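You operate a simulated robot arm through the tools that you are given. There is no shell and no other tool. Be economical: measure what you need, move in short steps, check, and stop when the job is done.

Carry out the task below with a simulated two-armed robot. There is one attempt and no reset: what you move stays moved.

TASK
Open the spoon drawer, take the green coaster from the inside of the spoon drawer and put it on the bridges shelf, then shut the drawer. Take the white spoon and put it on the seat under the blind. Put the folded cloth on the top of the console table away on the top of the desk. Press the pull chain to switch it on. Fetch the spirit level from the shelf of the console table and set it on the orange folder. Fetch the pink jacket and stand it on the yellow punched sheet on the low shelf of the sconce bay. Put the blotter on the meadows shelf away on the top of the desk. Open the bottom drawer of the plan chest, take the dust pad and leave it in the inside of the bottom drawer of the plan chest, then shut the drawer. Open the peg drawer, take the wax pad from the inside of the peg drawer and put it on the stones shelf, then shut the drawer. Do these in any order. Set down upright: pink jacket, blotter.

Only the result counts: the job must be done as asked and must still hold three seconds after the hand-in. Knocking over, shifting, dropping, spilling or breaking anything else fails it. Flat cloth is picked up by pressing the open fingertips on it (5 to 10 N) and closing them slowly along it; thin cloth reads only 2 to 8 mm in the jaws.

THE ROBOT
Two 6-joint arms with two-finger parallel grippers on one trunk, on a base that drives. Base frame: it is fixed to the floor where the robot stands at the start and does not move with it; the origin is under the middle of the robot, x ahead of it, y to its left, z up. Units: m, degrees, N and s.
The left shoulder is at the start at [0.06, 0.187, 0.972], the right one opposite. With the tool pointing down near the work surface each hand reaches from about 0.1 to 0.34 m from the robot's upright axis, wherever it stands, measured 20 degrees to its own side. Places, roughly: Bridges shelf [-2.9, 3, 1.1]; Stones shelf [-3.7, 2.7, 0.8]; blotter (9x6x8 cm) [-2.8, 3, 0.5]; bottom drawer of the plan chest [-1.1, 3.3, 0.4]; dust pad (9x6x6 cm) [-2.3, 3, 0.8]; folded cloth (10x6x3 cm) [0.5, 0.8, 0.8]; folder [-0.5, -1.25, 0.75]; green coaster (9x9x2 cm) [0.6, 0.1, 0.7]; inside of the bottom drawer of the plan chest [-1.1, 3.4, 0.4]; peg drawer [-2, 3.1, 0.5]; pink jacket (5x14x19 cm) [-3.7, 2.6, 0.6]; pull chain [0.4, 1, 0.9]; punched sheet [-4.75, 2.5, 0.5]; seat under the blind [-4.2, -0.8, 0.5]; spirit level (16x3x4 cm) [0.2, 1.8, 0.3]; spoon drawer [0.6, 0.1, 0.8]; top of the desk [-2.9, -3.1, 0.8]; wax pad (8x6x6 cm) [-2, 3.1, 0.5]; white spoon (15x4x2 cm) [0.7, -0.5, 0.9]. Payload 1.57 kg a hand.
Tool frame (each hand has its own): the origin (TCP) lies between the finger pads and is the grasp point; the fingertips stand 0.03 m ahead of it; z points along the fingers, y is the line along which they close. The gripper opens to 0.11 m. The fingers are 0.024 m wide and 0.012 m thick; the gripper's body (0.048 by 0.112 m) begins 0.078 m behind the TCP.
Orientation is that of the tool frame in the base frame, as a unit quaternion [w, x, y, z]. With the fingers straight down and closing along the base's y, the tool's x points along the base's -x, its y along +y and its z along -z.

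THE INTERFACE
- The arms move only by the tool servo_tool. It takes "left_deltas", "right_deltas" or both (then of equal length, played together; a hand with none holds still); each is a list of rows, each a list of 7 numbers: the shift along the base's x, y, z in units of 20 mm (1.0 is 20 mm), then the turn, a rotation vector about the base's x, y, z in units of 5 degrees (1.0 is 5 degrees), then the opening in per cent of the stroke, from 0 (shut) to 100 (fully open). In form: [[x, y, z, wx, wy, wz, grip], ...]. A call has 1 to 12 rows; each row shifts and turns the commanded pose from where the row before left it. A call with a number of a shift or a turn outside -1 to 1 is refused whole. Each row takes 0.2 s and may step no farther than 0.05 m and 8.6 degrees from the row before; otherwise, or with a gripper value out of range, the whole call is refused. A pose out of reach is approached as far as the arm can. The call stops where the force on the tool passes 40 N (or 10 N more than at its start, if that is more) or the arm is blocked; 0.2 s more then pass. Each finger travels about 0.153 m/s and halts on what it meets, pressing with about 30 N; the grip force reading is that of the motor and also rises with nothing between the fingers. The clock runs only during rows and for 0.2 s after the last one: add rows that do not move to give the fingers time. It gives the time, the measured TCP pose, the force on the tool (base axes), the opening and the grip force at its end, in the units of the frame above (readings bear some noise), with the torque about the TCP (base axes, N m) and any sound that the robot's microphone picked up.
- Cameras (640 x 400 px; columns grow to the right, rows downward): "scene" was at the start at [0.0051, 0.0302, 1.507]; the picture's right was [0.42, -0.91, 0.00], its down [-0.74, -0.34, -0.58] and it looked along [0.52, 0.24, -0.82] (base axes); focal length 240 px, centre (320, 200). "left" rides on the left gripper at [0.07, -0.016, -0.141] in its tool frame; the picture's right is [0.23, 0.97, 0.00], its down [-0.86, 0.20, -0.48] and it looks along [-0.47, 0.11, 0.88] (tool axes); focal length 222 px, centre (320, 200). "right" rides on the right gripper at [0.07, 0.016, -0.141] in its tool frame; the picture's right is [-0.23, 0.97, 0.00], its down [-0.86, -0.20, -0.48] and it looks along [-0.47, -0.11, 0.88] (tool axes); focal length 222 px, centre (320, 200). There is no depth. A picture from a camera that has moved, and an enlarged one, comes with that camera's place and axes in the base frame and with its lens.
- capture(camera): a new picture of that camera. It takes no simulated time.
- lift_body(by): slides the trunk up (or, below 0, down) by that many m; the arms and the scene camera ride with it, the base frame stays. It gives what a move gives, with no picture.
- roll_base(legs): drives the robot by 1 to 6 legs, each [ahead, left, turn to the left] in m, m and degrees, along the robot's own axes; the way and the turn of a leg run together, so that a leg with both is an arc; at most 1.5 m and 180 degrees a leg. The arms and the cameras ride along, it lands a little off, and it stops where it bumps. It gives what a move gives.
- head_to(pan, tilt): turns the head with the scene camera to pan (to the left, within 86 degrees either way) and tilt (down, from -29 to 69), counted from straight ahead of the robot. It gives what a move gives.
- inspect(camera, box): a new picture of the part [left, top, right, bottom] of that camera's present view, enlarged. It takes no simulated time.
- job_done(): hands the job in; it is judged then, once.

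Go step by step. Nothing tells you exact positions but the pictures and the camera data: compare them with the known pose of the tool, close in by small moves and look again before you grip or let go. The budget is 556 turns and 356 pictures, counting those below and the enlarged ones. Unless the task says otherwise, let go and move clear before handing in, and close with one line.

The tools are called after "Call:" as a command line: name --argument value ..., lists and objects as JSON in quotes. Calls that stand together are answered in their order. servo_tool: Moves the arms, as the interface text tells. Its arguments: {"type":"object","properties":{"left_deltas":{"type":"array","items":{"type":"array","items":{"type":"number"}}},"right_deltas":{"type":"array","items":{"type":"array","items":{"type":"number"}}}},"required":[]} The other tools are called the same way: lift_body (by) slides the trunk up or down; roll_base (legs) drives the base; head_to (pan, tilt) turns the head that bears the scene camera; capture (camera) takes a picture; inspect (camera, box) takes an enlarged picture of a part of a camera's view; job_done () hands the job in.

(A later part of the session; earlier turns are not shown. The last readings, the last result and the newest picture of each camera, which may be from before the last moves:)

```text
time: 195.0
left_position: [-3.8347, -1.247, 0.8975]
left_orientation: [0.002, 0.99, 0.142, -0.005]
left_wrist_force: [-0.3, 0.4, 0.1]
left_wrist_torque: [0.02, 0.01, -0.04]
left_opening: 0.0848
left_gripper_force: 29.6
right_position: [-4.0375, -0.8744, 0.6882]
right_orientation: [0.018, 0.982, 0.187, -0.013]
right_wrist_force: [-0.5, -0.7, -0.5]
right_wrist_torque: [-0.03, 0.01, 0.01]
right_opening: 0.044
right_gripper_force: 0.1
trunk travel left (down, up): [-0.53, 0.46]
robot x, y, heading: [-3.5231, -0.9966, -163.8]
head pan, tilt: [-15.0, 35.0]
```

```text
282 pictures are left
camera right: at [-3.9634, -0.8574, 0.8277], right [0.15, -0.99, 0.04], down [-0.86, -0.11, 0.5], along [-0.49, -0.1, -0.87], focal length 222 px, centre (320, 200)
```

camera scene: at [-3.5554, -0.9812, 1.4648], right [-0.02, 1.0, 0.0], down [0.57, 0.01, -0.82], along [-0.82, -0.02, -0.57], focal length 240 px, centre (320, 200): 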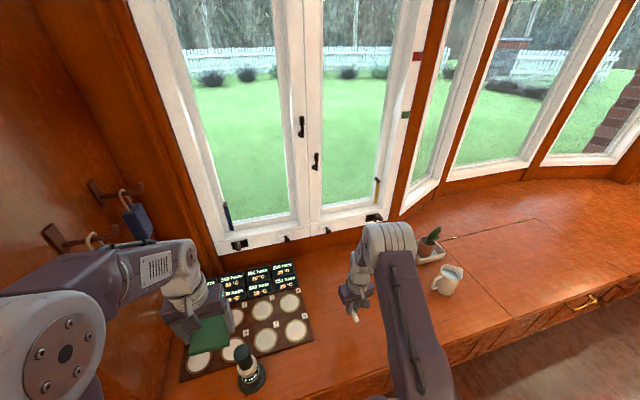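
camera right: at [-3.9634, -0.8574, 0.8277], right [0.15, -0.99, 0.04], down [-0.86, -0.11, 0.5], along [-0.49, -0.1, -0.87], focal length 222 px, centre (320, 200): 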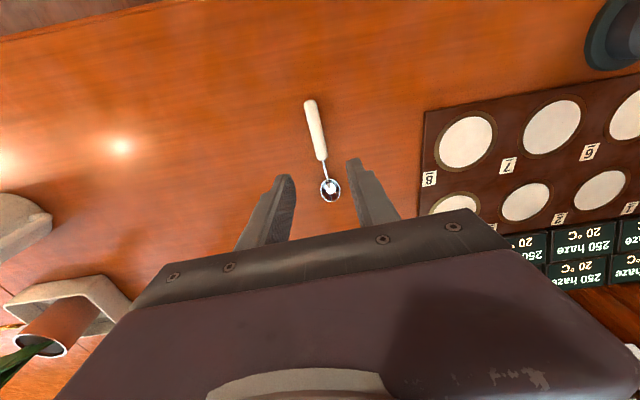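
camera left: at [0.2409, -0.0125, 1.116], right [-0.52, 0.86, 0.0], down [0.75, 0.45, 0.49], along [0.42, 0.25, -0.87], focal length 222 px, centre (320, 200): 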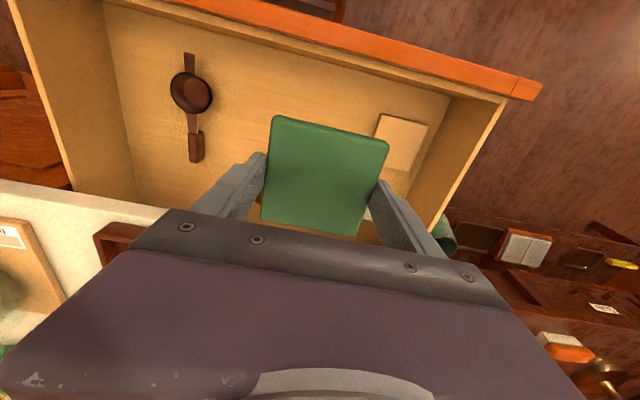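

The spoon lies on the seat. I raise up, back off from the bench, and look north along it.

Call:
servo_tool --right_deltas '[[0, 0, 1, 0, 0, 0, 40], [0, 0, 1, 0, 0, 0, 40], [0, 0, 1, 0, 0, 0, 40], [0, 0, 1, 0, 0, 0, 40], [0, 0, 1, 0, 0, 0, 40], [0, 0, 1, 0, 0, 0, 40], [0, 0, 1, 0, 0, 0, 40], [0, 0, 1, 0, 0, 0, 40]]'

Call:
roll_base --legs '[[-0.3, 0, 0]]'

Call:
lift_body --by 0.4

Call:
roll_base --legs '[[0, 0, -90]]'

Call:
head_to --pan 0 --tilt 40

Call:
capture --camera "scene"

```text
time: 196.8
left_position: [-3.8356, -1.2474, 0.8973]
left_orientation: [0.002, 0.99, 0.142, -0.005]
left_wrist_force: [-0.7, -0.3, -0.4]
left_wrist_torque: [0.01, 0.01, 0.0]
left_opening: 0.0848
left_gripper_force: 29.7
right_position: [-4.0382, -0.8751, 0.8496]
right_orientation: [0.017, 0.982, 0.188, -0.012]
right_wrist_force: [0.1, -0.7, -0.4]
right_wrist_torque: [0.01, 0.04, 0.02]
right_opening: 0.0438
right_gripper_force: 0.0
trunk travel left (down, up): [-0.53, 0.46]
robot x, y, heading: [-3.5219, -0.997, -163.9]
head pan, tilt: [-15.0, 35.0]
```

```text
time: 198.9
left_position: [-3.5489, -1.1639, 0.8967]
left_orientation: [0.002, 0.99, 0.142, -0.006]
left_wrist_force: [0.4, -0.7, -1.1]
left_wrist_torque: [-0.04, 0.02, 0.0]
left_opening: 0.0849
left_gripper_force: 29.6
right_position: [-3.7505, -0.7911, 0.8499]
right_orientation: [0.017, 0.982, 0.187, -0.012]
right_wrist_force: [-0.9, -0.7, 0.3]
right_wrist_torque: [0.0, 0.01, -0.02]
right_opening: 0.0441
right_gripper_force: 0.0
trunk travel left (down, up): [-0.53, 0.46]
robot x, y, heading: [-3.2352, -0.9139, -163.8]
head pan, tilt: [-15.0, 35.0]
```

```text
time: 202.7
left_position: [-3.5493, -1.1649, 1.2968]
left_orientation: [0.002, 0.99, 0.141, -0.004]
left_wrist_force: [-0.5, 0.6, 0.0]
left_wrist_torque: [-0.01, 0.0, 0.01]
left_opening: 0.0848
left_gripper_force: 30.0
right_position: [-3.7514, -0.7905, 1.2488]
right_orientation: [0.018, 0.982, 0.187, -0.013]
right_wrist_force: [-0.7, 0.5, 0.0]
right_wrist_torque: [0.02, 0.01, -0.02]
right_opening: 0.0439
right_gripper_force: 0.0
trunk travel left (down, up): [-0.93, 0.06]
robot x, y, heading: [-3.2366, -0.9122, -163.7]
head pan, tilt: [-15.0, 35.0]
```

```text
time: 206.9
left_position: [-3.4919, -0.6034, 1.2974]
left_orientation: [-0.003, 0.803, -0.596, -0.005]
left_wrist_force: [0.6, 0.0, 0.1]
left_wrist_torque: [0.0, -0.03, 0.0]
left_opening: 0.0848
left_gripper_force: 30.1
right_position: [-3.1207, -0.396, 1.2478]
right_orientation: [0.003, 0.829, -0.558, -0.021]
right_wrist_force: [-0.6, 0.7, -0.2]
right_wrist_torque: [0.01, -0.01, 0.01]
right_opening: 0.0442
right_gripper_force: 0.1
trunk travel left (down, up): [-0.93, 0.06]
robot x, y, heading: [-3.2317, -0.9134, 106.8]
head pan, tilt: [-15.0, 35.0]
```

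```text
time: 207.7
left_position: [-3.4912, -0.6025, 1.2966]
left_orientation: [-0.002, 0.803, -0.595, -0.005]
left_wrist_force: [0.4, 0.0, -0.1]
left_wrist_torque: [0.03, 0.0, -0.01]
left_opening: 0.0851
left_gripper_force: 29.8
right_position: [-3.1207, -0.3966, 1.2489]
right_orientation: [0.004, 0.83, -0.557, -0.021]
right_wrist_force: [0.7, -0.2, -0.7]
right_wrist_torque: [0.03, 0.01, 0.01]
right_opening: 0.044
right_gripper_force: 0.2
trunk travel left (down, up): [-0.93, 0.06]
robot x, y, heading: [-3.2382, -0.9116, 107.0]
head pan, tilt: [0.0, 40.0]
```

```text
281 pictures are left
camera scene: at [-3.2441, -0.8888, 1.8573], right [0.96, 0.29, 0.0], down [0.18, -0.62, -0.77], along [-0.22, 0.73, -0.64], focal length 240 px, centre (320, 200)
```

scene: 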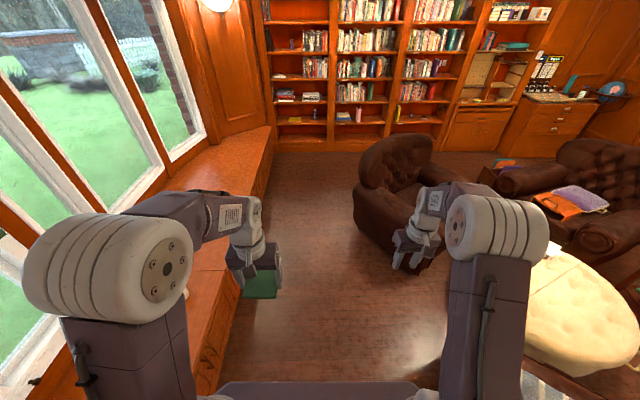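

The way north to the bookcases is wide open. I drive up along the bench to stand before the bookcase wall.

Call:
roll_base --legs '[[0.82, 0.095, 0], [0.82, 0.095, 0], [0.9, -0.1, 0]]'

Call:
head_to --pan 0 --tilt 35

Call:
capture --camera "scene"

Call:
head_to --pan -50 --tilt 35

Call:
capture --camera "scene"

```text
time: 220.4
left_position: [-4.2881, 1.8115, 1.2986]
left_orientation: [-0.003, 0.801, -0.599, -0.004]
left_wrist_force: [-0.3, -0.4, -1.0]
left_wrist_torque: [0.03, -0.01, 0.01]
left_opening: 0.0851
left_gripper_force: 29.5
right_position: [-3.9154, 2.0141, 1.2493]
right_orientation: [0.003, 0.827, -0.562, -0.021]
right_wrist_force: [0.2, -0.4, 0.5]
right_wrist_torque: [0.02, -0.03, 0.0]
right_opening: 0.044
right_gripper_force: 0.0
trunk travel left (down, up): [-0.93, 0.06]
robot x, y, heading: [-4.0354, 1.5046, 106.0]
head pan, tilt: [0.0, 40.0]
```

```text
time: 221.1
left_position: [-4.2881, 1.813, 1.2974]
left_orientation: [-0.002, 0.8, -0.599, -0.005]
left_wrist_force: [0.1, -0.1, 0.0]
left_wrist_torque: [0.01, -0.02, 0.0]
left_opening: 0.0848
left_gripper_force: 29.7
right_position: [-3.9137, 2.0139, 1.2485]
right_orientation: [0.004, 0.826, -0.563, -0.021]
right_wrist_force: [0.8, -0.1, -0.8]
right_wrist_torque: [0.02, 0.03, 0.01]
right_opening: 0.0441
right_gripper_force: 0.1
trunk travel left (down, up): [-0.93, 0.06]
robot x, y, heading: [-4.0337, 1.4999, 106.4]
head pan, tilt: [0.0, 35.0]
```

```text
280 pictures are left
camera scene: at [-4.0444, 1.5262, 1.8648], right [0.96, 0.28, 0.0], down [0.16, -0.55, -0.82], along [-0.23, 0.79, -0.57], focal length 240 px, centre (320, 200)
```

scene: 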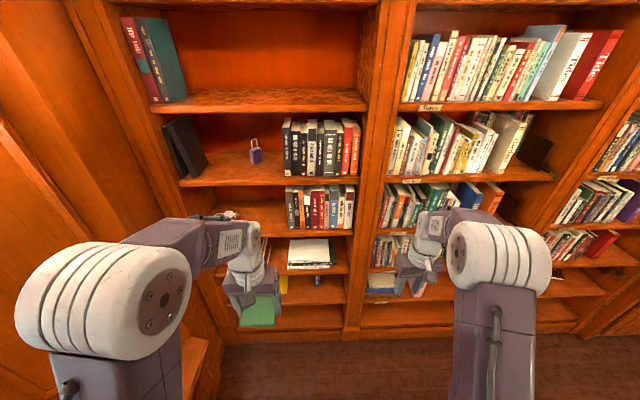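

```text
time: 222.3
left_position: [-4.2886, 1.8123, 1.2961]
left_orientation: [-0.003, 0.8, -0.6, -0.005]
left_wrist_force: [-0.1, 0.1, -1.4]
left_wrist_torque: [-0.04, 0.05, 0.0]
left_opening: 0.0849
left_gripper_force: 29.7
right_position: [-3.916, 2.0146, 1.2485]
right_orientation: [0.004, 0.826, -0.563, -0.021]
right_wrist_force: [-0.2, -0.7, 0.5]
right_wrist_torque: [-0.03, 0.0, 0.03]
right_opening: 0.0439
right_gripper_force: 0.0
trunk travel left (down, up): [-0.93, 0.06]
robot x, y, heading: [-4.0335, 1.4977, 105.8]
head pan, tilt: [-50.0, 35.0]
```

```text
279 pictures are left
camera scene: at [-3.9711, 1.5153, 1.8648], right [0.83, -0.56, 0.0], down [-0.32, -0.48, -0.82], along [0.46, 0.68, -0.57], focal length 240 px, centre (320, 200)
```

scene: 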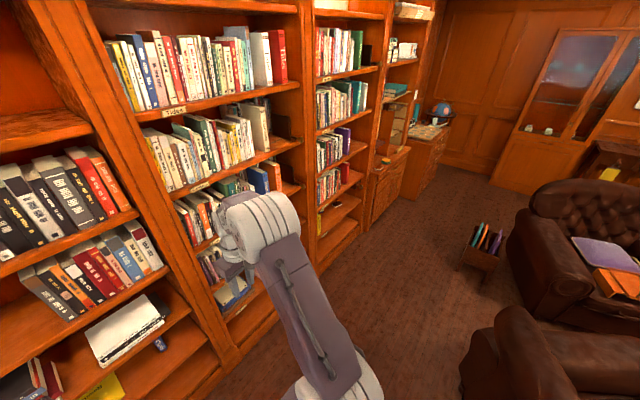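

I need to see the "Bridges" shelf (bay 3). I move along the wall and look at it more closely.

Call:
roll_base --legs '[[0.35, 0, 0], [0, -1.0, 0]]'

Call:
lift_body --by -0.25

Call:
head_to --pan 0 --tilt 25

Call:
capture --camera "scene"

```text
time: 229.3
left_position: [-3.4299, 2.4251, 1.2967]
left_orientation: [-0.002, 0.8, -0.6, -0.005]
left_wrist_force: [-1.4, -0.4, -0.8]
left_wrist_torque: [0.03, 0.0, 0.01]
left_opening: 0.0848
left_gripper_force: 29.7
right_position: [-3.0562, 2.6272, 1.249]
right_orientation: [0.003, 0.826, -0.563, -0.022]
right_wrist_force: [-1.1, 0.4, -0.1]
right_wrist_torque: [0.02, -0.02, 0.01]
right_opening: 0.0439
right_gripper_force: 0.0
trunk travel left (down, up): [-0.93, 0.06]
robot x, y, heading: [-3.1769, 2.1091, 106.0]
head pan, tilt: [-50.0, 35.0]
```

```text
time: 231.9
left_position: [-3.4277, 2.4249, 1.0479]
left_orientation: [-0.002, 0.8, -0.599, -0.006]
left_wrist_force: [0.6, 0.5, -0.1]
left_wrist_torque: [0.01, 0.02, -0.04]
left_opening: 0.0848
left_gripper_force: 30.4
right_position: [-3.0555, 2.6279, 0.9994]
right_orientation: [0.004, 0.826, -0.563, -0.021]
right_wrist_force: [0.3, -0.2, -0.2]
right_wrist_torque: [0.03, -0.01, 0.01]
right_opening: 0.044
right_gripper_force: 0.0
trunk travel left (down, up): [-0.68, 0.31]
robot x, y, heading: [-3.1792, 2.1161, 106.4]
head pan, tilt: [-50.0, 35.0]
```

```text
time: 233.1
left_position: [-3.4268, 2.4245, 1.0474]
left_orientation: [-0.002, 0.8, -0.6, -0.006]
left_wrist_force: [-0.6, 0.0, -0.2]
left_wrist_torque: [-0.01, -0.02, 0.03]
left_opening: 0.085
left_gripper_force: 30.0
right_position: [-3.0541, 2.6278, 0.9984]
right_orientation: [0.003, 0.827, -0.562, -0.021]
right_wrist_force: [0.9, 0.0, -0.1]
right_wrist_torque: [0.02, -0.02, -0.01]
right_opening: 0.0441
right_gripper_force: 0.1
trunk travel left (down, up): [-0.68, 0.31]
robot x, y, heading: [-3.177, 2.1117, 106.3]
head pan, tilt: [0.0, 25.0]
```

```text
278 pictures are left
camera scene: at [-3.1865, 2.1435, 1.6305], right [0.96, 0.28, 0.0], down [0.12, -0.41, -0.91], along [-0.25, 0.87, -0.42], focal length 240 px, centre (320, 200)
```

scene: 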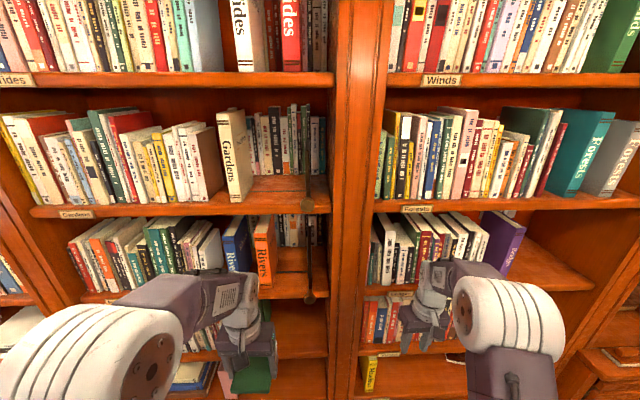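

Call:
roll_base --legs '[[-0.3, -0.5, 0]]'

Call:
head_to --pan 20 --tilt 30

Call:
capture --camera "scene"

```text
time: 236.4
left_position: [-2.8638, 2.2782, 1.0474]
left_orientation: [-0.001, 0.8, -0.6, -0.004]
left_wrist_force: [0.5, 0.4, 0.5]
left_wrist_torque: [-0.01, 0.02, -0.01]
left_opening: 0.0848
left_gripper_force: 30.1
right_position: [-2.4901, 2.4807, 0.9986]
right_orientation: [0.004, 0.826, -0.563, -0.021]
right_wrist_force: [-0.1, 0.3, -0.3]
right_wrist_torque: [-0.02, 0.02, 0.04]
right_opening: 0.044
right_gripper_force: 0.0
trunk travel left (down, up): [-0.68, 0.31]
robot x, y, heading: [-2.6121, 1.9696, 106.1]
head pan, tilt: [0.0, 25.0]
```

```text
time: 237.2
left_position: [-2.8627, 2.2781, 1.0467]
left_orientation: [-0.002, 0.8, -0.6, -0.005]
left_wrist_force: [0.6, 0.1, 0.2]
left_wrist_torque: [0.01, 0.0, -0.01]
left_opening: 0.0848
left_gripper_force: 30.4
right_position: [-2.4901, 2.4816, 0.9978]
right_orientation: [0.004, 0.826, -0.563, -0.021]
right_wrist_force: [0.2, -0.8, 0.1]
right_wrist_torque: [-0.01, 0.02, -0.02]
right_opening: 0.044
right_gripper_force: 0.1
trunk travel left (down, up): [-0.68, 0.31]
robot x, y, heading: [-2.6132, 1.9685, 106.1]
head pan, tilt: [20.0, 30.0]
```

```text
277 pictures are left
camera scene: at [-2.6485, 1.981, 1.6226], right [0.81, 0.59, 0.0], down [0.29, -0.4, -0.87], along [-0.51, 0.7, -0.5], focal length 240 px, centre (320, 200)
```

scene: 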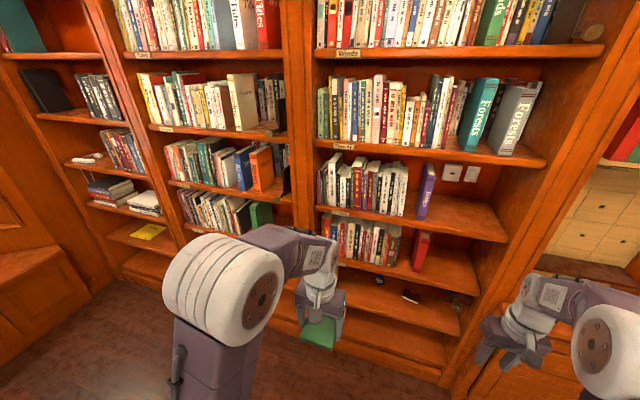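

Call:
inspect --camera "scene" --box '[300, 120, 500, 245]'

Call:
inspect --camera "scene" --box '[300, 230, 480, 342]'

Call:
inspect --camera "scene" --box '[60, 110, 260, 260]'

```text
3.20 times, centred on (400, 182) of scene
camera zoom: at [-2.6485, 1.981, 1.6226], right [0.81, 0.59, 0.0], down [0.29, -0.4, -0.87], along [-0.51, 0.7, -0.5], focal length 767 px, centre (64, 256)
```

zoom: 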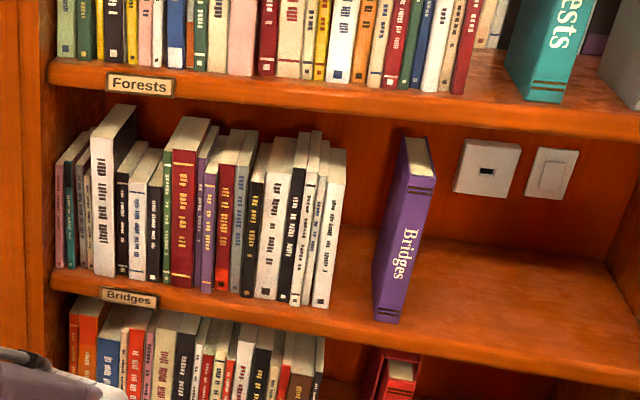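

```text
3.56 times, centred on (390, 286) of scene
camera zoom: at [-2.6485, 1.981, 1.6226], right [0.81, 0.59, 0.0], down [0.29, -0.4, -0.87], along [-0.51, 0.7, -0.5], focal length 852 px, centre (71, -106)
```

zoom: 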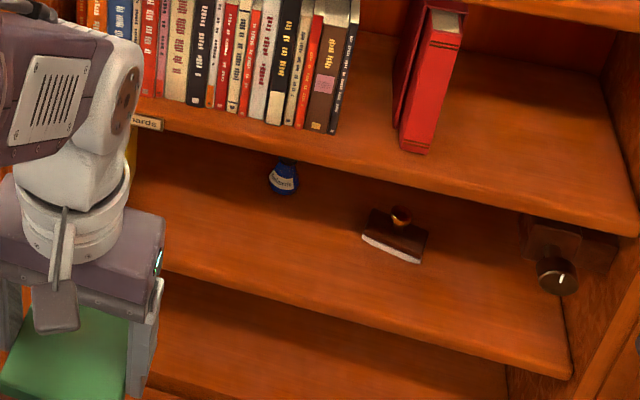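

```text
2.67 times, centred on (160, 185) of scene
camera zoom: at [-2.6485, 1.981, 1.6226], right [0.81, 0.59, 0.0], down [0.29, -0.4, -0.87], along [-0.51, 0.7, -0.5], focal length 639 px, centre (747, 240)
```

zoom: 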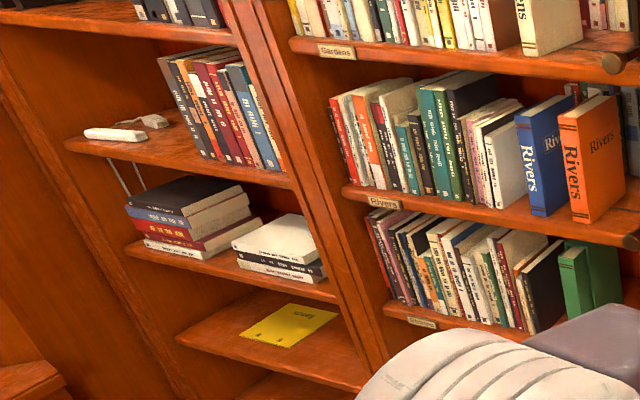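

Bridges shelf is found: free space right of the purple "Bridges" book, shelf height ≈1.05. I tuck the right hand, tilt the left hand about 36° forward so it fits under the upper shelf, and drive up.

Call:
servo_tool --left_deltas '[[0, 0, 0.5, 1, 0.288, 0, 60], [0, 0, 0.5, 1, 0.288, 0, 60], [0, 0, 0.5, 1, 0.288, 0, 60], [0, 0, 0.5, 1, 0.288, 0, 60], [0, 0, 0.5, 1, 0.288, 0, 60], [0, 0, 0.5, 1, 0.288, 0, 60], [0, 0, 0.5, 1, 0.288, 0, 60], [0, 0, 0, 0, 0, 0, 60]]' --right_deltas '[[0.33, -1, 0.5, 0, 0, 0, 40], [0.33, -1, 0.5, 0, 0, 0, 40], [0.33, -1, 0.5, 0, 0, 0, 40], [0.33, -1, 0.5, 0, 0, 0, 40], [0.33, -1, 0.5, 0, 0, 0, 40], [0.33, -1, 0.5, 0, 0, 0, 40], [0.33, -1, 0.5, 0, 0, 0, 40], [0.33, -1, 0.5, 0, 0, 0, 40]]'

Call:
roll_base --legs '[[0, -0.465, 1.4], [0.2, 0, 0]]'

Call:
head_to --pan 20 --tilt 35

Call:
capture --camera "scene"

Call:
capture --camera "left"

```text
time: 239.0
left_position: [-2.8632, 2.2781, 1.1169]
left_orientation: [-0.192, 0.759, -0.568, -0.254]
left_wrist_force: [-0.2, -0.1, -0.5]
left_wrist_torque: [-0.02, 0.03, 0.01]
left_opening: 0.0849
left_gripper_force: 30.1
right_position: [-2.4372, 2.3196, 1.0776]
right_orientation: [0.004, 0.826, -0.563, -0.021]
right_wrist_force: [0.0, -0.1, -0.7]
right_wrist_torque: [-0.01, 0.01, 0.01]
right_opening: 0.0439
right_gripper_force: 0.1
trunk travel left (down, up): [-0.68, 0.31]
robot x, y, heading: [-2.613, 1.9623, 106.3]
head pan, tilt: [20.0, 30.0]
```

```text
time: 241.4
left_position: [-2.5147, 2.3995, 1.1167]
left_orientation: [-0.201, 0.737, -0.597, -0.246]
left_wrist_force: [-0.2, 0.3, -0.3]
left_wrist_torque: [0.02, -0.03, -0.03]
left_opening: 0.0848
left_gripper_force: 30.0
right_position: [-2.0865, 2.4087, 1.0798]
right_orientation: [0.003, 0.805, -0.593, -0.021]
right_wrist_force: [-0.5, 0.0, 0.3]
right_wrist_torque: [-0.04, -0.07, 0.01]
right_opening: 0.0441
right_gripper_force: 0.1
trunk travel left (down, up): [-0.68, 0.31]
robot x, y, heading: [-2.2846, 2.071, 101.6]
head pan, tilt: [20.0, 30.0]
stopped in leg 1: the robot was blocked; the commanded pose is now the measured one
```

```text
time: 242.1
left_position: [-2.5138, 2.4015, 1.115]
left_orientation: [-0.2, 0.737, -0.597, -0.246]
left_wrist_force: [0.7, -0.7, -0.6]
left_wrist_torque: [0.0, -0.02, 0.02]
left_opening: 0.0849
left_gripper_force: 29.6
right_position: [-2.0862, 2.4098, 1.0782]
right_orientation: [0.002, 0.804, -0.594, -0.022]
right_wrist_force: [1.0, 0.7, 0.5]
right_wrist_torque: [-0.01, 0.01, 0.02]
right_opening: 0.0441
right_gripper_force: 0.0
trunk travel left (down, up): [-0.68, 0.31]
robot x, y, heading: [-2.2859, 2.0686, 101.6]
head pan, tilt: [20.0, 35.0]
```

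```text
273 pictures are left
camera scene: at [-2.3221, 2.0863, 1.6148], right [0.85, 0.53, 0.0], down [0.3, -0.49, -0.82], along [-0.43, 0.7, -0.57], focal length 240 px, centre (320, 200)
```

scene: 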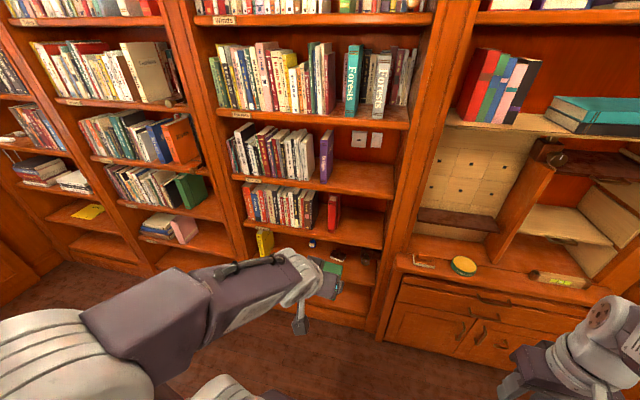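

```text
272 pictures are left
camera left: at [-2.4694, 2.2672, 1.1876], right [-0.92, -0.38, -0.14], down [-0.28, 0.35, 0.9], along [-0.29, 0.86, -0.42], focal length 222 px, centre (320, 200)
```

left: 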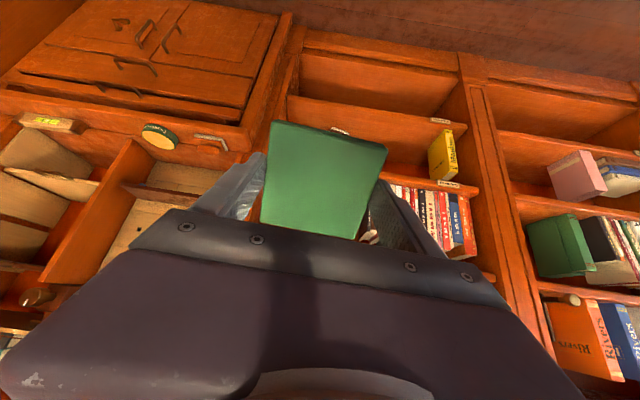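

Call:
head_to --pan -86 --tilt 55

Call:
capture --camera "scene"

```text
time: 243.9
left_position: [-2.5121, 2.4006, 1.1172]
left_orientation: [-0.199, 0.737, -0.597, -0.247]
left_wrist_force: [-0.8, 0.3, 0.2]
left_wrist_torque: [-0.04, 0.02, 0.02]
left_opening: 0.0846
left_gripper_force: 30.1
right_position: [-2.0849, 2.4104, 1.0764]
right_orientation: [0.002, 0.805, -0.593, -0.022]
right_wrist_force: [-0.3, -0.1, 0.1]
right_wrist_torque: [0.01, 0.02, 0.0]
right_opening: 0.0439
right_gripper_force: 0.1
trunk travel left (down, up): [-0.68, 0.31]
robot x, y, heading: [-2.285, 2.0671, 101.7]
head pan, tilt: [-85.9, 55.0]
```

```text
271 pictures are left
camera scene: at [-2.2049, 2.0303, 1.5866], right [0.27, -0.96, 0.0], down [-0.79, -0.22, -0.57], along [0.55, 0.16, -0.82], focal length 240 px, centre (320, 200)
```

scene: 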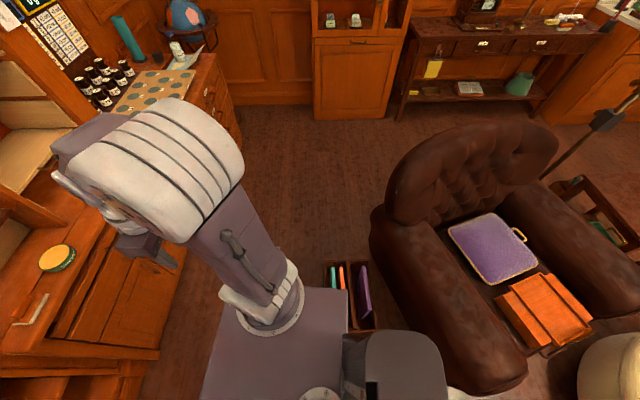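

The base bumped the magazine rack's side (it appears in place). I go forward first to clear it, then square up.

Call:
roll_base --legs '[[0, 0.03, 0], [0.22, 0, 0], [0, 0, 5.8]]'

Call:
head_to --pan 15 --tilt 30

Call:
capture --camera "scene"

Call:
capture --camera "left"

```text
time: 246.6
left_position: [-2.6174, 2.5868, 1.117]
left_orientation: [-0.187, 0.765, -0.56, -0.256]
left_wrist_force: [0.3, 0.2, -0.7]
left_wrist_torque: [-0.04, 0.0, -0.04]
left_opening: 0.0847
left_gripper_force: 29.9
right_position: [-2.1926, 2.6388, 1.0798]
right_orientation: [0.004, 0.833, -0.553, -0.023]
right_wrist_force: [0.0, -0.8, 0.3]
right_wrist_torque: [0.01, 0.04, -0.02]
right_opening: 0.0439
right_gripper_force: 0.1
trunk travel left (down, up): [-0.68, 0.31]
robot x, y, heading: [-2.3612, 2.2802, 107.3]
head pan, tilt: [-85.9, 55.0]
```

```text
time: 248.3
left_position: [-2.6172, 2.5884, 1.1179]
left_orientation: [-0.186, 0.766, -0.56, -0.255]
left_wrist_force: [0.8, -0.7, 0.2]
left_wrist_torque: [-0.02, 0.04, 0.0]
left_opening: 0.0845
left_gripper_force: 30.2
right_position: [-2.1931, 2.6391, 1.0779]
right_orientation: [0.004, 0.833, -0.553, -0.021]
right_wrist_force: [0.0, 0.1, 1.0]
right_wrist_torque: [0.0, -0.01, 0.04]
right_opening: 0.044
right_gripper_force: 0.1
trunk travel left (down, up): [-0.68, 0.31]
robot x, y, heading: [-2.3596, 2.2797, 107.3]
head pan, tilt: [15.0, 30.0]
```

```text
270 pictures are left
camera scene: at [-2.3908, 2.2994, 1.6226], right [0.84, 0.53, 0.0], down [0.27, -0.42, -0.87], along [-0.46, 0.73, -0.5], focal length 240 px, centre (320, 200)
```

scene: 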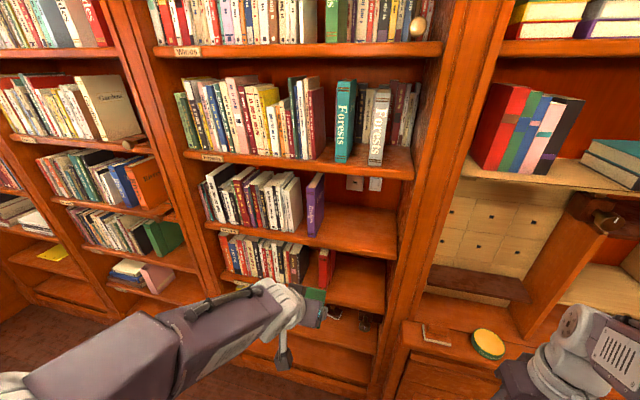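

```text
269 pictures are left
camera left: at [-2.5606, 2.4586, 1.1878], right [-0.87, -0.47, -0.14], down [-0.31, 0.32, 0.9], along [-0.38, 0.83, -0.42], focal length 222 px, centre (320, 200)
```

left: 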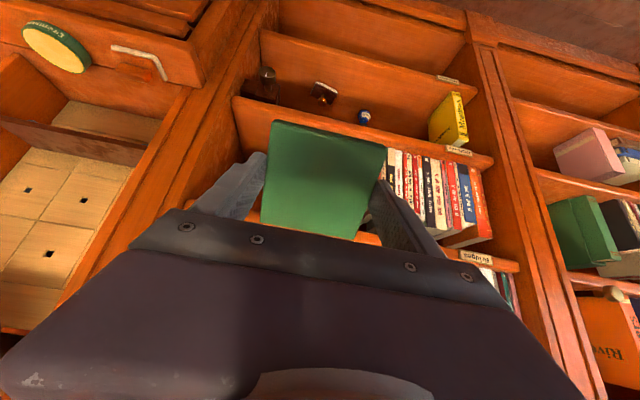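

The shelf edge is near [-2.55..-3.1, n], z≈1.04. I drive 0.22 m forward and 8 cm right, then extend the left arm into the free space.

Call:
roll_base --legs '[[0.22, -0.083, 0]]'

Call:
capture --camera "left"

Call:
capture --camera "scene"

```text
time: 250.1
left_position: [-2.6048, 2.8218, 1.1179]
left_orientation: [-0.188, 0.765, -0.56, -0.257]
left_wrist_force: [0.3, 0.7, -1.5]
left_wrist_torque: [-0.01, 0.03, 0.02]
left_opening: 0.0848
left_gripper_force: 30.0
right_position: [-2.1814, 2.8728, 1.0776]
right_orientation: [0.003, 0.833, -0.553, -0.022]
right_wrist_force: [-0.8, 1.0, 0.2]
right_wrist_torque: [0.03, 0.0, 0.04]
right_opening: 0.0439
right_gripper_force: 0.0
trunk travel left (down, up): [-0.68, 0.31]
robot x, y, heading: [-2.3427, 2.5177, 107.3]
head pan, tilt: [15.0, 30.0]
```

```text
268 pictures are left
camera left: at [-2.5475, 2.6929, 1.1879], right [-0.87, -0.47, -0.14], down [-0.31, 0.32, 0.9], along [-0.38, 0.83, -0.42], focal length 222 px, centre (320, 200)
```

left: 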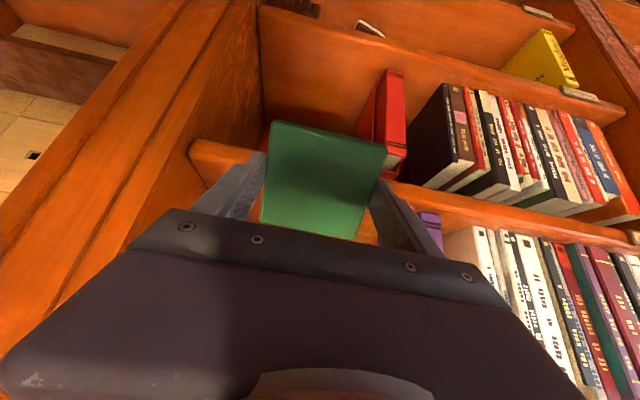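

```text
267 pictures are left
camera scene: at [-2.3778, 2.5334, 1.6226], right [0.84, 0.54, 0.0], down [0.27, -0.42, -0.87], along [-0.46, 0.73, -0.5], focal length 240 px, centre (320, 200)
```

scene: 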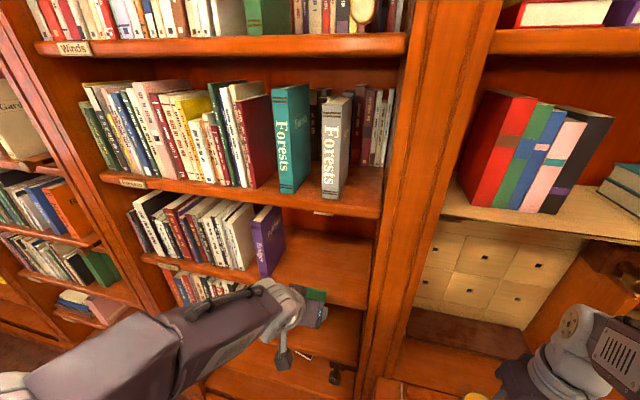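

Lateral clearance is fine. I extend the arm 15 cm into the shelf.

Call:
servo_tool --left_deltas '[[-0.29, 0.93, 0, 0, 0, 0, 60], [-0.29, 0.93, 0, 0, 0, 0, 60], [-0.29, 0.93, 0, 0, 0, 0, 60], [-0.29, 0.93, 0, 0, 0, 0, 60], [-0.29, 0.93, 0, 0, 0, 0, 60], [-0.29, 0.93, 0, 0, 0, 0, 60], [-0.29, 0.93, 0, 0, 0, 0, 60], [-0.29, 0.93, 0, 0, 0, 0, 60]]'

Call:
capture --camera "left"

Call:
inspect --camera "scene" --box '[200, 160, 440, 310]'

```text
time: 251.9
left_position: [-2.6512, 2.9715, 1.116]
left_orientation: [-0.187, 0.765, -0.56, -0.256]
left_wrist_force: [-0.4, 0.4, -0.1]
left_wrist_torque: [-0.03, 0.0, -0.01]
left_opening: 0.0845
left_gripper_force: 30.1
right_position: [-2.1794, 2.875, 1.0785]
right_orientation: [0.004, 0.833, -0.553, -0.022]
right_wrist_force: [-0.4, -0.8, 0.3]
right_wrist_torque: [0.0, -0.01, -0.06]
right_opening: 0.044
right_gripper_force: 0.1
trunk travel left (down, up): [-0.68, 0.31]
robot x, y, heading: [-2.3493, 2.5133, 107.6]
head pan, tilt: [15.0, 30.0]
```

```text
266 pictures are left
camera left: at [-2.5937, 2.8432, 1.1869], right [-0.87, -0.47, -0.14], down [-0.31, 0.32, 0.9], along [-0.38, 0.83, -0.42], focal length 222 px, centre (320, 200)
```

left: 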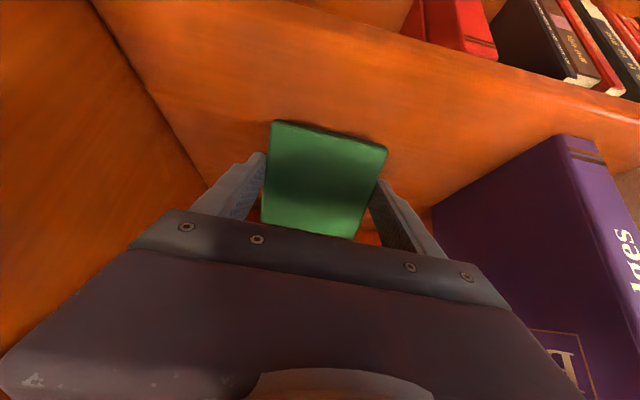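

```text
2.67 times, centred on (320, 235) of scene
camera zoom: at [-2.378, 2.5354, 1.6226], right [0.84, 0.54, 0.0], down [0.27, -0.42, -0.87], along [-0.46, 0.73, -0.5], focal length 639 px, centre (320, 107)
```

zoom: 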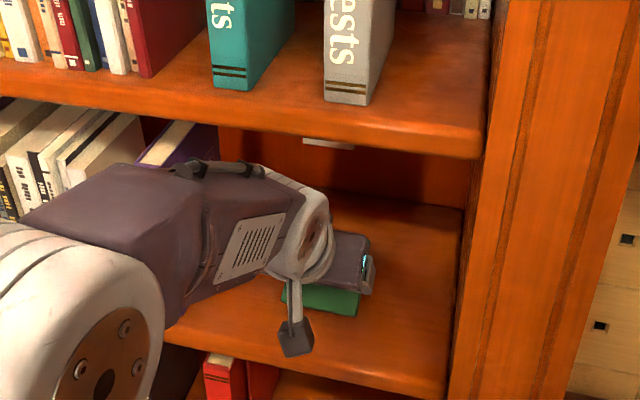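

The coaster is inside the shelf with clearance. I lower until it touches.

Call:
servo_tool --left_deltas '[[0, 0, -0.5, 0, 0, 0, 60], [0, 0, -0.5, 0, 0, 0, 60], [0, 0, -0.4, 0, 0, 0, 60], [0, 0, -0.3, 0, 0, 0, 60], [0, 0, -0.3, 0, 0, 0, 60], [0, 0, -0.3, 0, 0, 0, 60], [0, 0, -0.3, 0, 0, 0, 60]]'

Call:
capture --camera "left"

```text
time: 252.9
left_position: [-2.6523, 2.9731, 1.0909]
left_orientation: [-0.195, 0.762, -0.559, -0.264]
left_wrist_force: [2.1, -8.1, 20.0]
left_wrist_torque: [-0.57, 0.09, 0.08]
left_opening: 0.0849
left_gripper_force: 30.2
right_position: [-2.1789, 2.8713, 1.0775]
right_orientation: [0.004, 0.832, -0.554, -0.023]
right_wrist_force: [0.8, 0.1, -0.2]
right_wrist_torque: [-0.02, -0.03, 0.01]
right_opening: 0.0439
right_gripper_force: 0.1
trunk travel left (down, up): [-0.68, 0.31]
robot x, y, heading: [-2.3486, 2.5134, 107.2]
head pan, tilt: [15.0, 30.0]
stopped in row 5 (left hand): the force on the tool passed its limit (the readings are from after the stop); the commanded pose is now the measured one
```

```text
264 pictures are left
camera left: at [-2.5938, 2.843, 1.1588], right [-0.88, -0.46, -0.14], down [-0.3, 0.3, 0.91], along [-0.38, 0.84, -0.4], focal length 222 px, centre (320, 200)
```

left: 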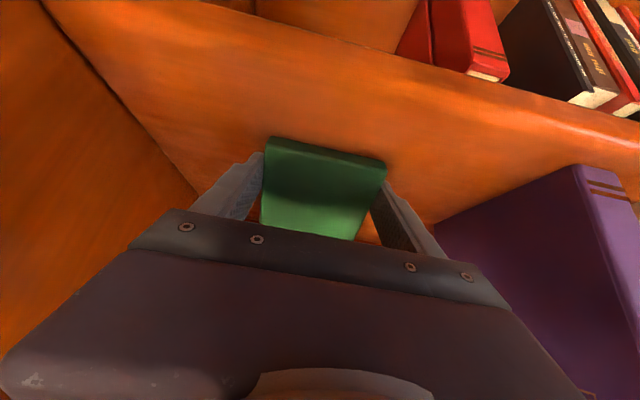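

The coaster pivots between the pads on contact, which flattens it. I press slightly more.

Call:
servo_tool --left_deltas '[[0, 0, -0.25, 0, 0, 0, 60], [0, 0, -0.25, 0, 0, 0, 60], [0, 0, -0.25, 0, 0, 0, 60]]'

Call:
capture --camera "left"

```text
time: 253.4
left_position: [-2.6516, 2.9769, 1.0912]
left_orientation: [-0.2, 0.759, -0.557, -0.27]
left_wrist_force: [1.9, -9.0, 22.5]
left_wrist_torque: [-0.55, 0.21, 0.1]
left_opening: 0.0852
left_gripper_force: 29.9
right_position: [-2.1792, 2.8719, 1.0788]
right_orientation: [0.003, 0.833, -0.553, -0.022]
right_wrist_force: [0.2, 0.3, -0.2]
right_wrist_torque: [-0.03, 0.01, 0.0]
right_opening: 0.044
right_gripper_force: 0.0
trunk travel left (down, up): [-0.68, 0.31]
robot x, y, heading: [-2.3502, 2.5169, 107.4]
head pan, tilt: [15.0, 30.0]
stopped in row 2 (left hand): the force on the tool passed its limit (the readings are from after the stop); the commanded pose is now the measured one
```

```text
263 pictures are left
camera left: at [-2.5947, 2.8456, 1.1561], right [-0.88, -0.46, -0.15], down [-0.3, 0.28, 0.91], along [-0.38, 0.84, -0.38], focal length 222 px, centre (320, 200)
```

left: 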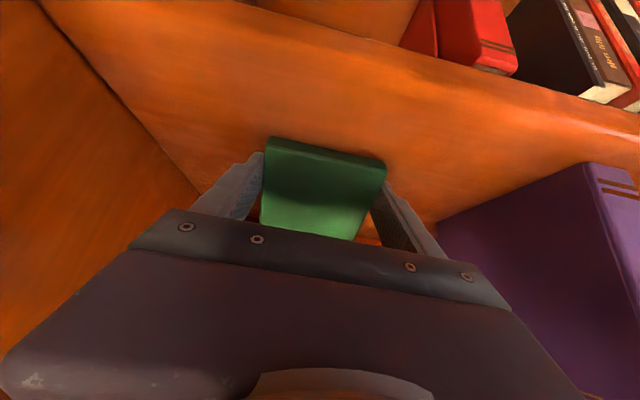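

Now I release slowly, lift a little and pull straight back.

Call:
servo_tool --left_deltas '[[0, 0, 0, 0, 0, 0, 79], [0, 0, 0, 0, 0, 0, 85], [0, 0, 0, 0, 0, 0, 100], [0, 0, 0, 0, 0, 0, 100], [0, 0, 0.5, 0, 0, 0, 100], [0, 0, 0.5, 0, 0, 0, 100]]'

Call:
capture --camera "left"

```text
time: 254.8
left_position: [-2.6515, 2.9759, 1.1073]
left_orientation: [-0.197, 0.761, -0.559, -0.266]
left_wrist_force: [0.4, 0.1, 0.4]
left_wrist_torque: [0.0, 0.0, 0.02]
left_opening: 0.11
left_gripper_force: 0.1
right_position: [-2.1781, 2.8729, 1.0782]
right_orientation: [0.003, 0.833, -0.553, -0.022]
right_wrist_force: [-0.6, -0.4, 0.1]
right_wrist_torque: [0.0, 0.04, 0.01]
right_opening: 0.0441
right_gripper_force: 0.0
trunk travel left (down, up): [-0.68, 0.31]
robot x, y, heading: [-2.3519, 2.5169, 107.4]
head pan, tilt: [15.0, 30.0]
```

```text
262 pictures are left
camera left: at [-2.5943, 2.845, 1.1739], right [-0.88, -0.46, -0.14], down [-0.3, 0.29, 0.91], along [-0.38, 0.84, -0.39], focal length 222 px, centre (320, 200)
```

left: 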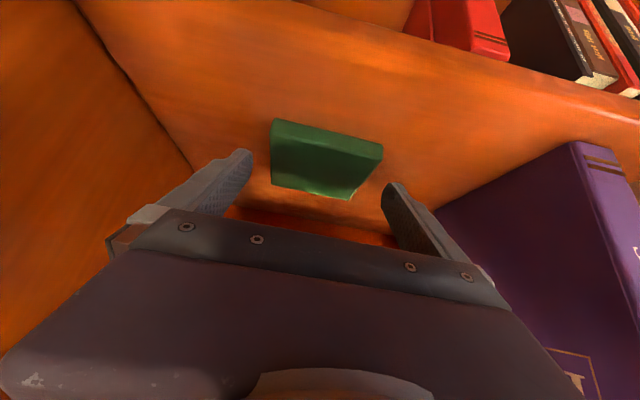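

The coaster lies flat inside the shelf. I retract.

Call:
servo_tool --left_deltas '[[0.29, -0.93, 0, 0, 0, 0, 100], [0.29, -0.93, 0, 0, 0, 0, 100], [0.29, -0.93, 0, 0, 0, 0, 100], [0.29, -0.93, 0, 0, 0, 0, 100], [0.29, -0.93, 0, 0, 0, 0, 100], [0.29, -0.93, 0, 0, 0, 0, 100], [0.29, -0.93, 0, 0, 0, 0, 100], [0.29, -0.93, 0, 0, 0, 0, 100]]'

Call:
inspect --camera "scene" --box '[200, 160, 440, 310]'

Call:
head_to --pan -15 --tilt 50

Call:
capture --camera "scene"

```text
time: 256.6
left_position: [-2.6068, 2.8274, 1.1079]
left_orientation: [-0.198, 0.76, -0.558, -0.268]
left_wrist_force: [0.3, -0.4, -0.2]
left_wrist_torque: [-0.01, 0.01, -0.02]
left_opening: 0.1101
left_gripper_force: 0.1
right_position: [-2.1799, 2.8736, 1.0784]
right_orientation: [0.003, 0.833, -0.553, -0.022]
right_wrist_force: [1.0, -0.4, 0.4]
right_wrist_torque: [0.0, 0.0, 0.01]
right_opening: 0.0439
right_gripper_force: 0.1
trunk travel left (down, up): [-0.68, 0.31]
robot x, y, heading: [-2.3457, 2.5136, 107.2]
head pan, tilt: [15.0, 30.0]
```

```text
2.67 times, centred on (320, 235) of scene
camera zoom: at [-2.3776, 2.533, 1.6226], right [0.84, 0.54, 0.0], down [0.27, -0.42, -0.87], along [-0.46, 0.73, -0.5], focal length 639 px, centre (320, 107)
```

zoom: 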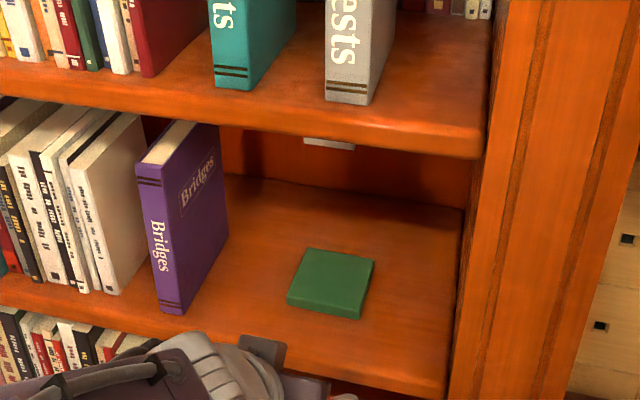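

```text
time: 257.6
left_position: [-2.6061, 2.8289, 1.1074]
left_orientation: [-0.198, 0.76, -0.558, -0.267]
left_wrist_force: [-0.3, -0.6, -0.2]
left_wrist_torque: [0.0, -0.01, -0.03]
left_opening: 0.1098
left_gripper_force: 0.0
right_position: [-2.18, 2.8735, 1.0777]
right_orientation: [0.004, 0.833, -0.552, -0.022]
right_wrist_force: [-0.3, -1.0, 1.3]
right_wrist_torque: [0.0, 0.0, 0.02]
right_opening: 0.0441
right_gripper_force: 0.0
trunk travel left (down, up): [-0.68, 0.31]
robot x, y, heading: [-2.3469, 2.5136, 107.6]
head pan, tilt: [-15.0, 50.0]
```

```text
260 pictures are left
camera scene: at [-2.3327, 2.5347, 1.5931], right [1.0, 0.04, 0.0], down [0.03, -0.77, -0.64], along [-0.03, 0.64, -0.77], focal length 240 px, centre (320, 200)
```

scene: 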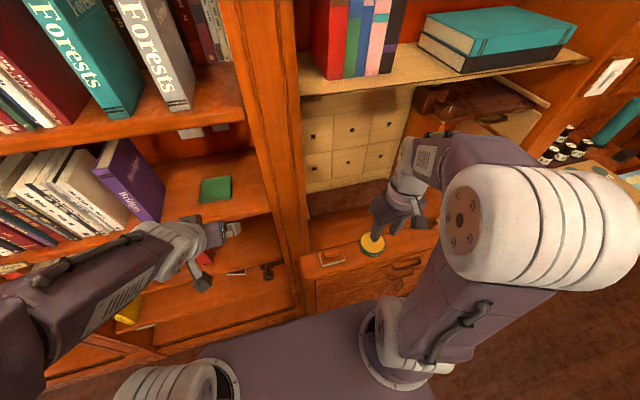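

The coaster sits well on the Bridges shelf. Next is the dust pad on the secretary ledge, about [-2.30, 2.93, 0.8]; I bring the right hand above it and look.

Call:
servo_tool --right_deltas '[[-1, 0.35, 0.5, 0, 0, 0, 100], [-1, 0.35, 0.5, 0, 0, 0, 100], [-1, 0.35, 0.5, 0, 0, 0, 100], [-1, 0.35, 0, 0, 0, 0, 100], [-1, 0.35, 0, 0, 0, 0, 100]]'

Call:
capture --camera "right"

Call:
inspect --camera "scene" --box '[290, 200, 450, 300]'

```text
time: 258.8
left_position: [-2.6073, 2.8289, 1.1082]
left_orientation: [-0.198, 0.76, -0.558, -0.267]
left_wrist_force: [-0.6, 0.0, -0.5]
left_wrist_torque: [0.01, -0.02, 0.01]
left_opening: 0.1102
left_gripper_force: 0.1
right_position: [-2.2803, 2.9091, 1.1086]
right_orientation: [0.003, 0.832, -0.554, -0.022]
right_wrist_force: [0.9, 0.1, 0.1]
right_wrist_torque: [-0.01, 0.0, 0.01]
right_opening: 0.1102
right_gripper_force: 0.1
trunk travel left (down, up): [-0.68, 0.31]
robot x, y, heading: [-2.3423, 2.5163, 107.3]
head pan, tilt: [-15.0, 50.0]
```

```text
259 pictures are left
camera right: at [-2.2631, 2.8372, 1.2472], right [-0.99, -0.17, 0.04], down [-0.13, 0.86, 0.5], along [-0.12, 0.49, -0.87], focal length 222 px, centre (320, 200)
```

right: 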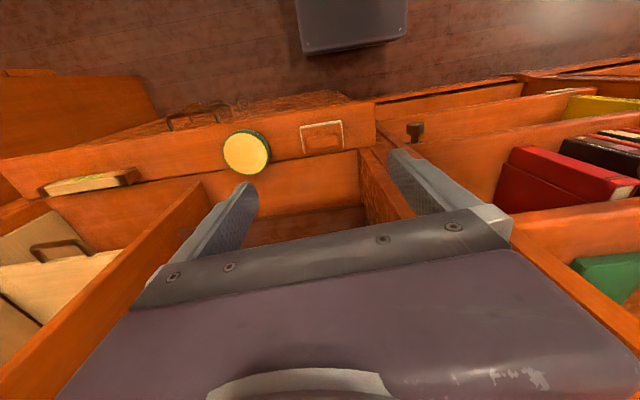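

```text
4.00 times, centred on (370, 250) of scene
camera zoom: at [-2.3333, 2.5353, 1.5931], right [1.0, 0.04, 0.0], down [0.03, -0.77, -0.64], along [-0.03, 0.64, -0.77], focal length 959 px, centre (120, 0)
```

zoom: 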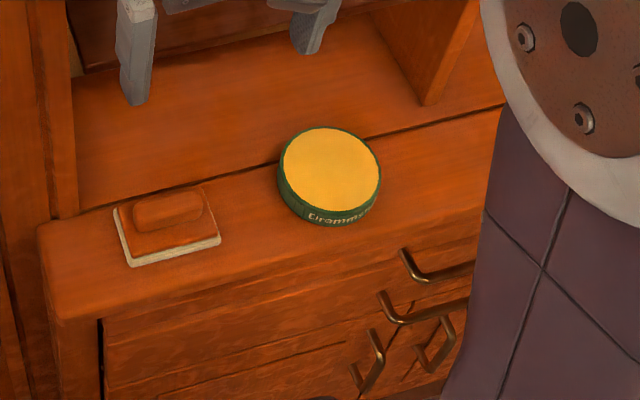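

The dust pad is a small eraser-like block at about [-2.308, 2.955], base z≈0.72, aligned with the room. I align the right hand and lower to z≈0.87.

Call:
servo_tool --right_deltas '[[-0.6, 0.8, 0, 0, 0, -1, 100], [-0.6, 1, -0.5, 0, 0, 0, 100], [0, 0, -1, 0, 0, 0, 100], [0, 0, -1, 0, 0, 0, 100], [0, 0, -1, 0, 0, 0, 100], [0, 0, -1, 0, 0, 0, 100], [0, 0, -1, 0, 0, 0, 100], [0, 0, -1, 0, 0, 0, 100], [0, 0, -1, 0, 0, 0, 100], [0, 0, -1, 0, 0, 0, 100], [0, 0, -1, 0, 0, 0, 100], [0, 0, -1, 0, 0, 0, 100]]'

Call:
capture --camera "right"

Call:
capture --camera "scene"

```text
time: 261.4
left_position: [-2.6069, 2.8303, 1.107]
left_orientation: [-0.197, 0.761, -0.557, -0.267]
left_wrist_force: [0.0, 0.1, 0.5]
left_wrist_torque: [-0.01, -0.02, 0.0]
left_opening: 0.1099
left_gripper_force: 0.1
right_position: [-2.3048, 2.9459, 0.8979]
right_orientation: [0.004, 0.808, -0.589, -0.022]
right_wrist_force: [1.0, 1.0, -0.3]
right_wrist_torque: [-0.06, 0.03, 0.0]
right_opening: 0.1096
right_gripper_force: 0.1
trunk travel left (down, up): [-0.68, 0.31]
robot x, y, heading: [-2.3476, 2.5175, 107.4]
head pan, tilt: [-15.0, 50.0]
```

```text
257 pictures are left
camera right: at [-2.2929, 2.8713, 1.0369], right [-1.0, -0.08, 0.04], down [-0.05, 0.86, 0.5], along [-0.07, 0.5, -0.87], focal length 222 px, centre (320, 200)
```

right: 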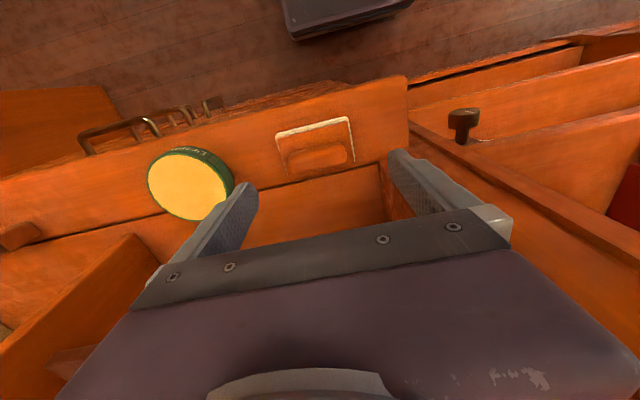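

```text
256 pictures are left
camera scene: at [-2.3327, 2.5355, 1.5931], right [1.0, 0.04, 0.0], down [0.03, -0.77, -0.64], along [-0.03, 0.64, -0.77], focal length 240 px, centre (320, 200)
```

scene: 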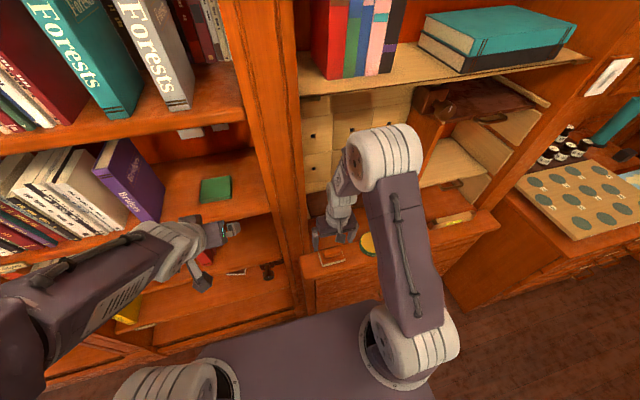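

Call:
servo_tool --right_deltas '[[-0.15, 0.48, -1, 0, 0, 0, 100], [0, 0, -1, 0, 0, 0, 100], [0, 0, -1, 0, 0, 0, 100], [0, 0, -1, 0, 0, 0, 100], [0, 0, -1, 0, 0, 0, 100]]'

Call:
capture --camera "right"

```text
time: 262.6
left_position: [-2.6067, 2.8303, 1.1077]
left_orientation: [-0.198, 0.76, -0.559, -0.266]
left_wrist_force: [-0.1, 0.0, 0.1]
left_wrist_torque: [0.01, -0.02, -0.01]
left_opening: 0.1098
left_gripper_force: 0.0
right_position: [-2.3084, 2.9545, 0.7982]
right_orientation: [0.004, 0.808, -0.589, -0.022]
right_wrist_force: [0.3, -0.2, 0.6]
right_wrist_torque: [0.0, 0.01, 0.01]
right_opening: 0.1099
right_gripper_force: 0.0
trunk travel left (down, up): [-0.68, 0.31]
robot x, y, heading: [-2.343, 2.5143, 107.3]
head pan, tilt: [-15.0, 50.0]
```

```text
255 pictures are left
camera right: at [-2.2958, 2.8811, 0.9372], right [-1.0, -0.08, 0.04], down [-0.05, 0.86, 0.5], along [-0.07, 0.5, -0.87], focal length 222 px, centre (320, 200)
```

right: 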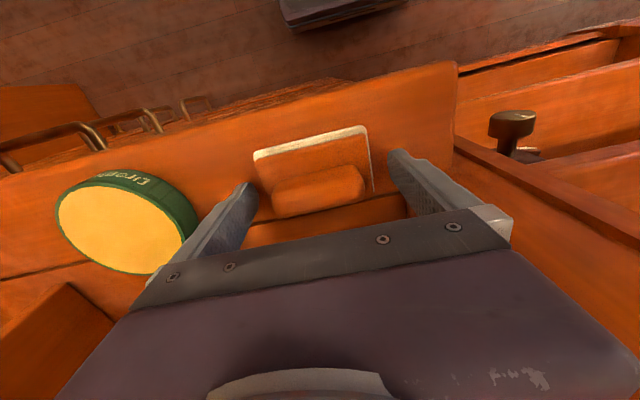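

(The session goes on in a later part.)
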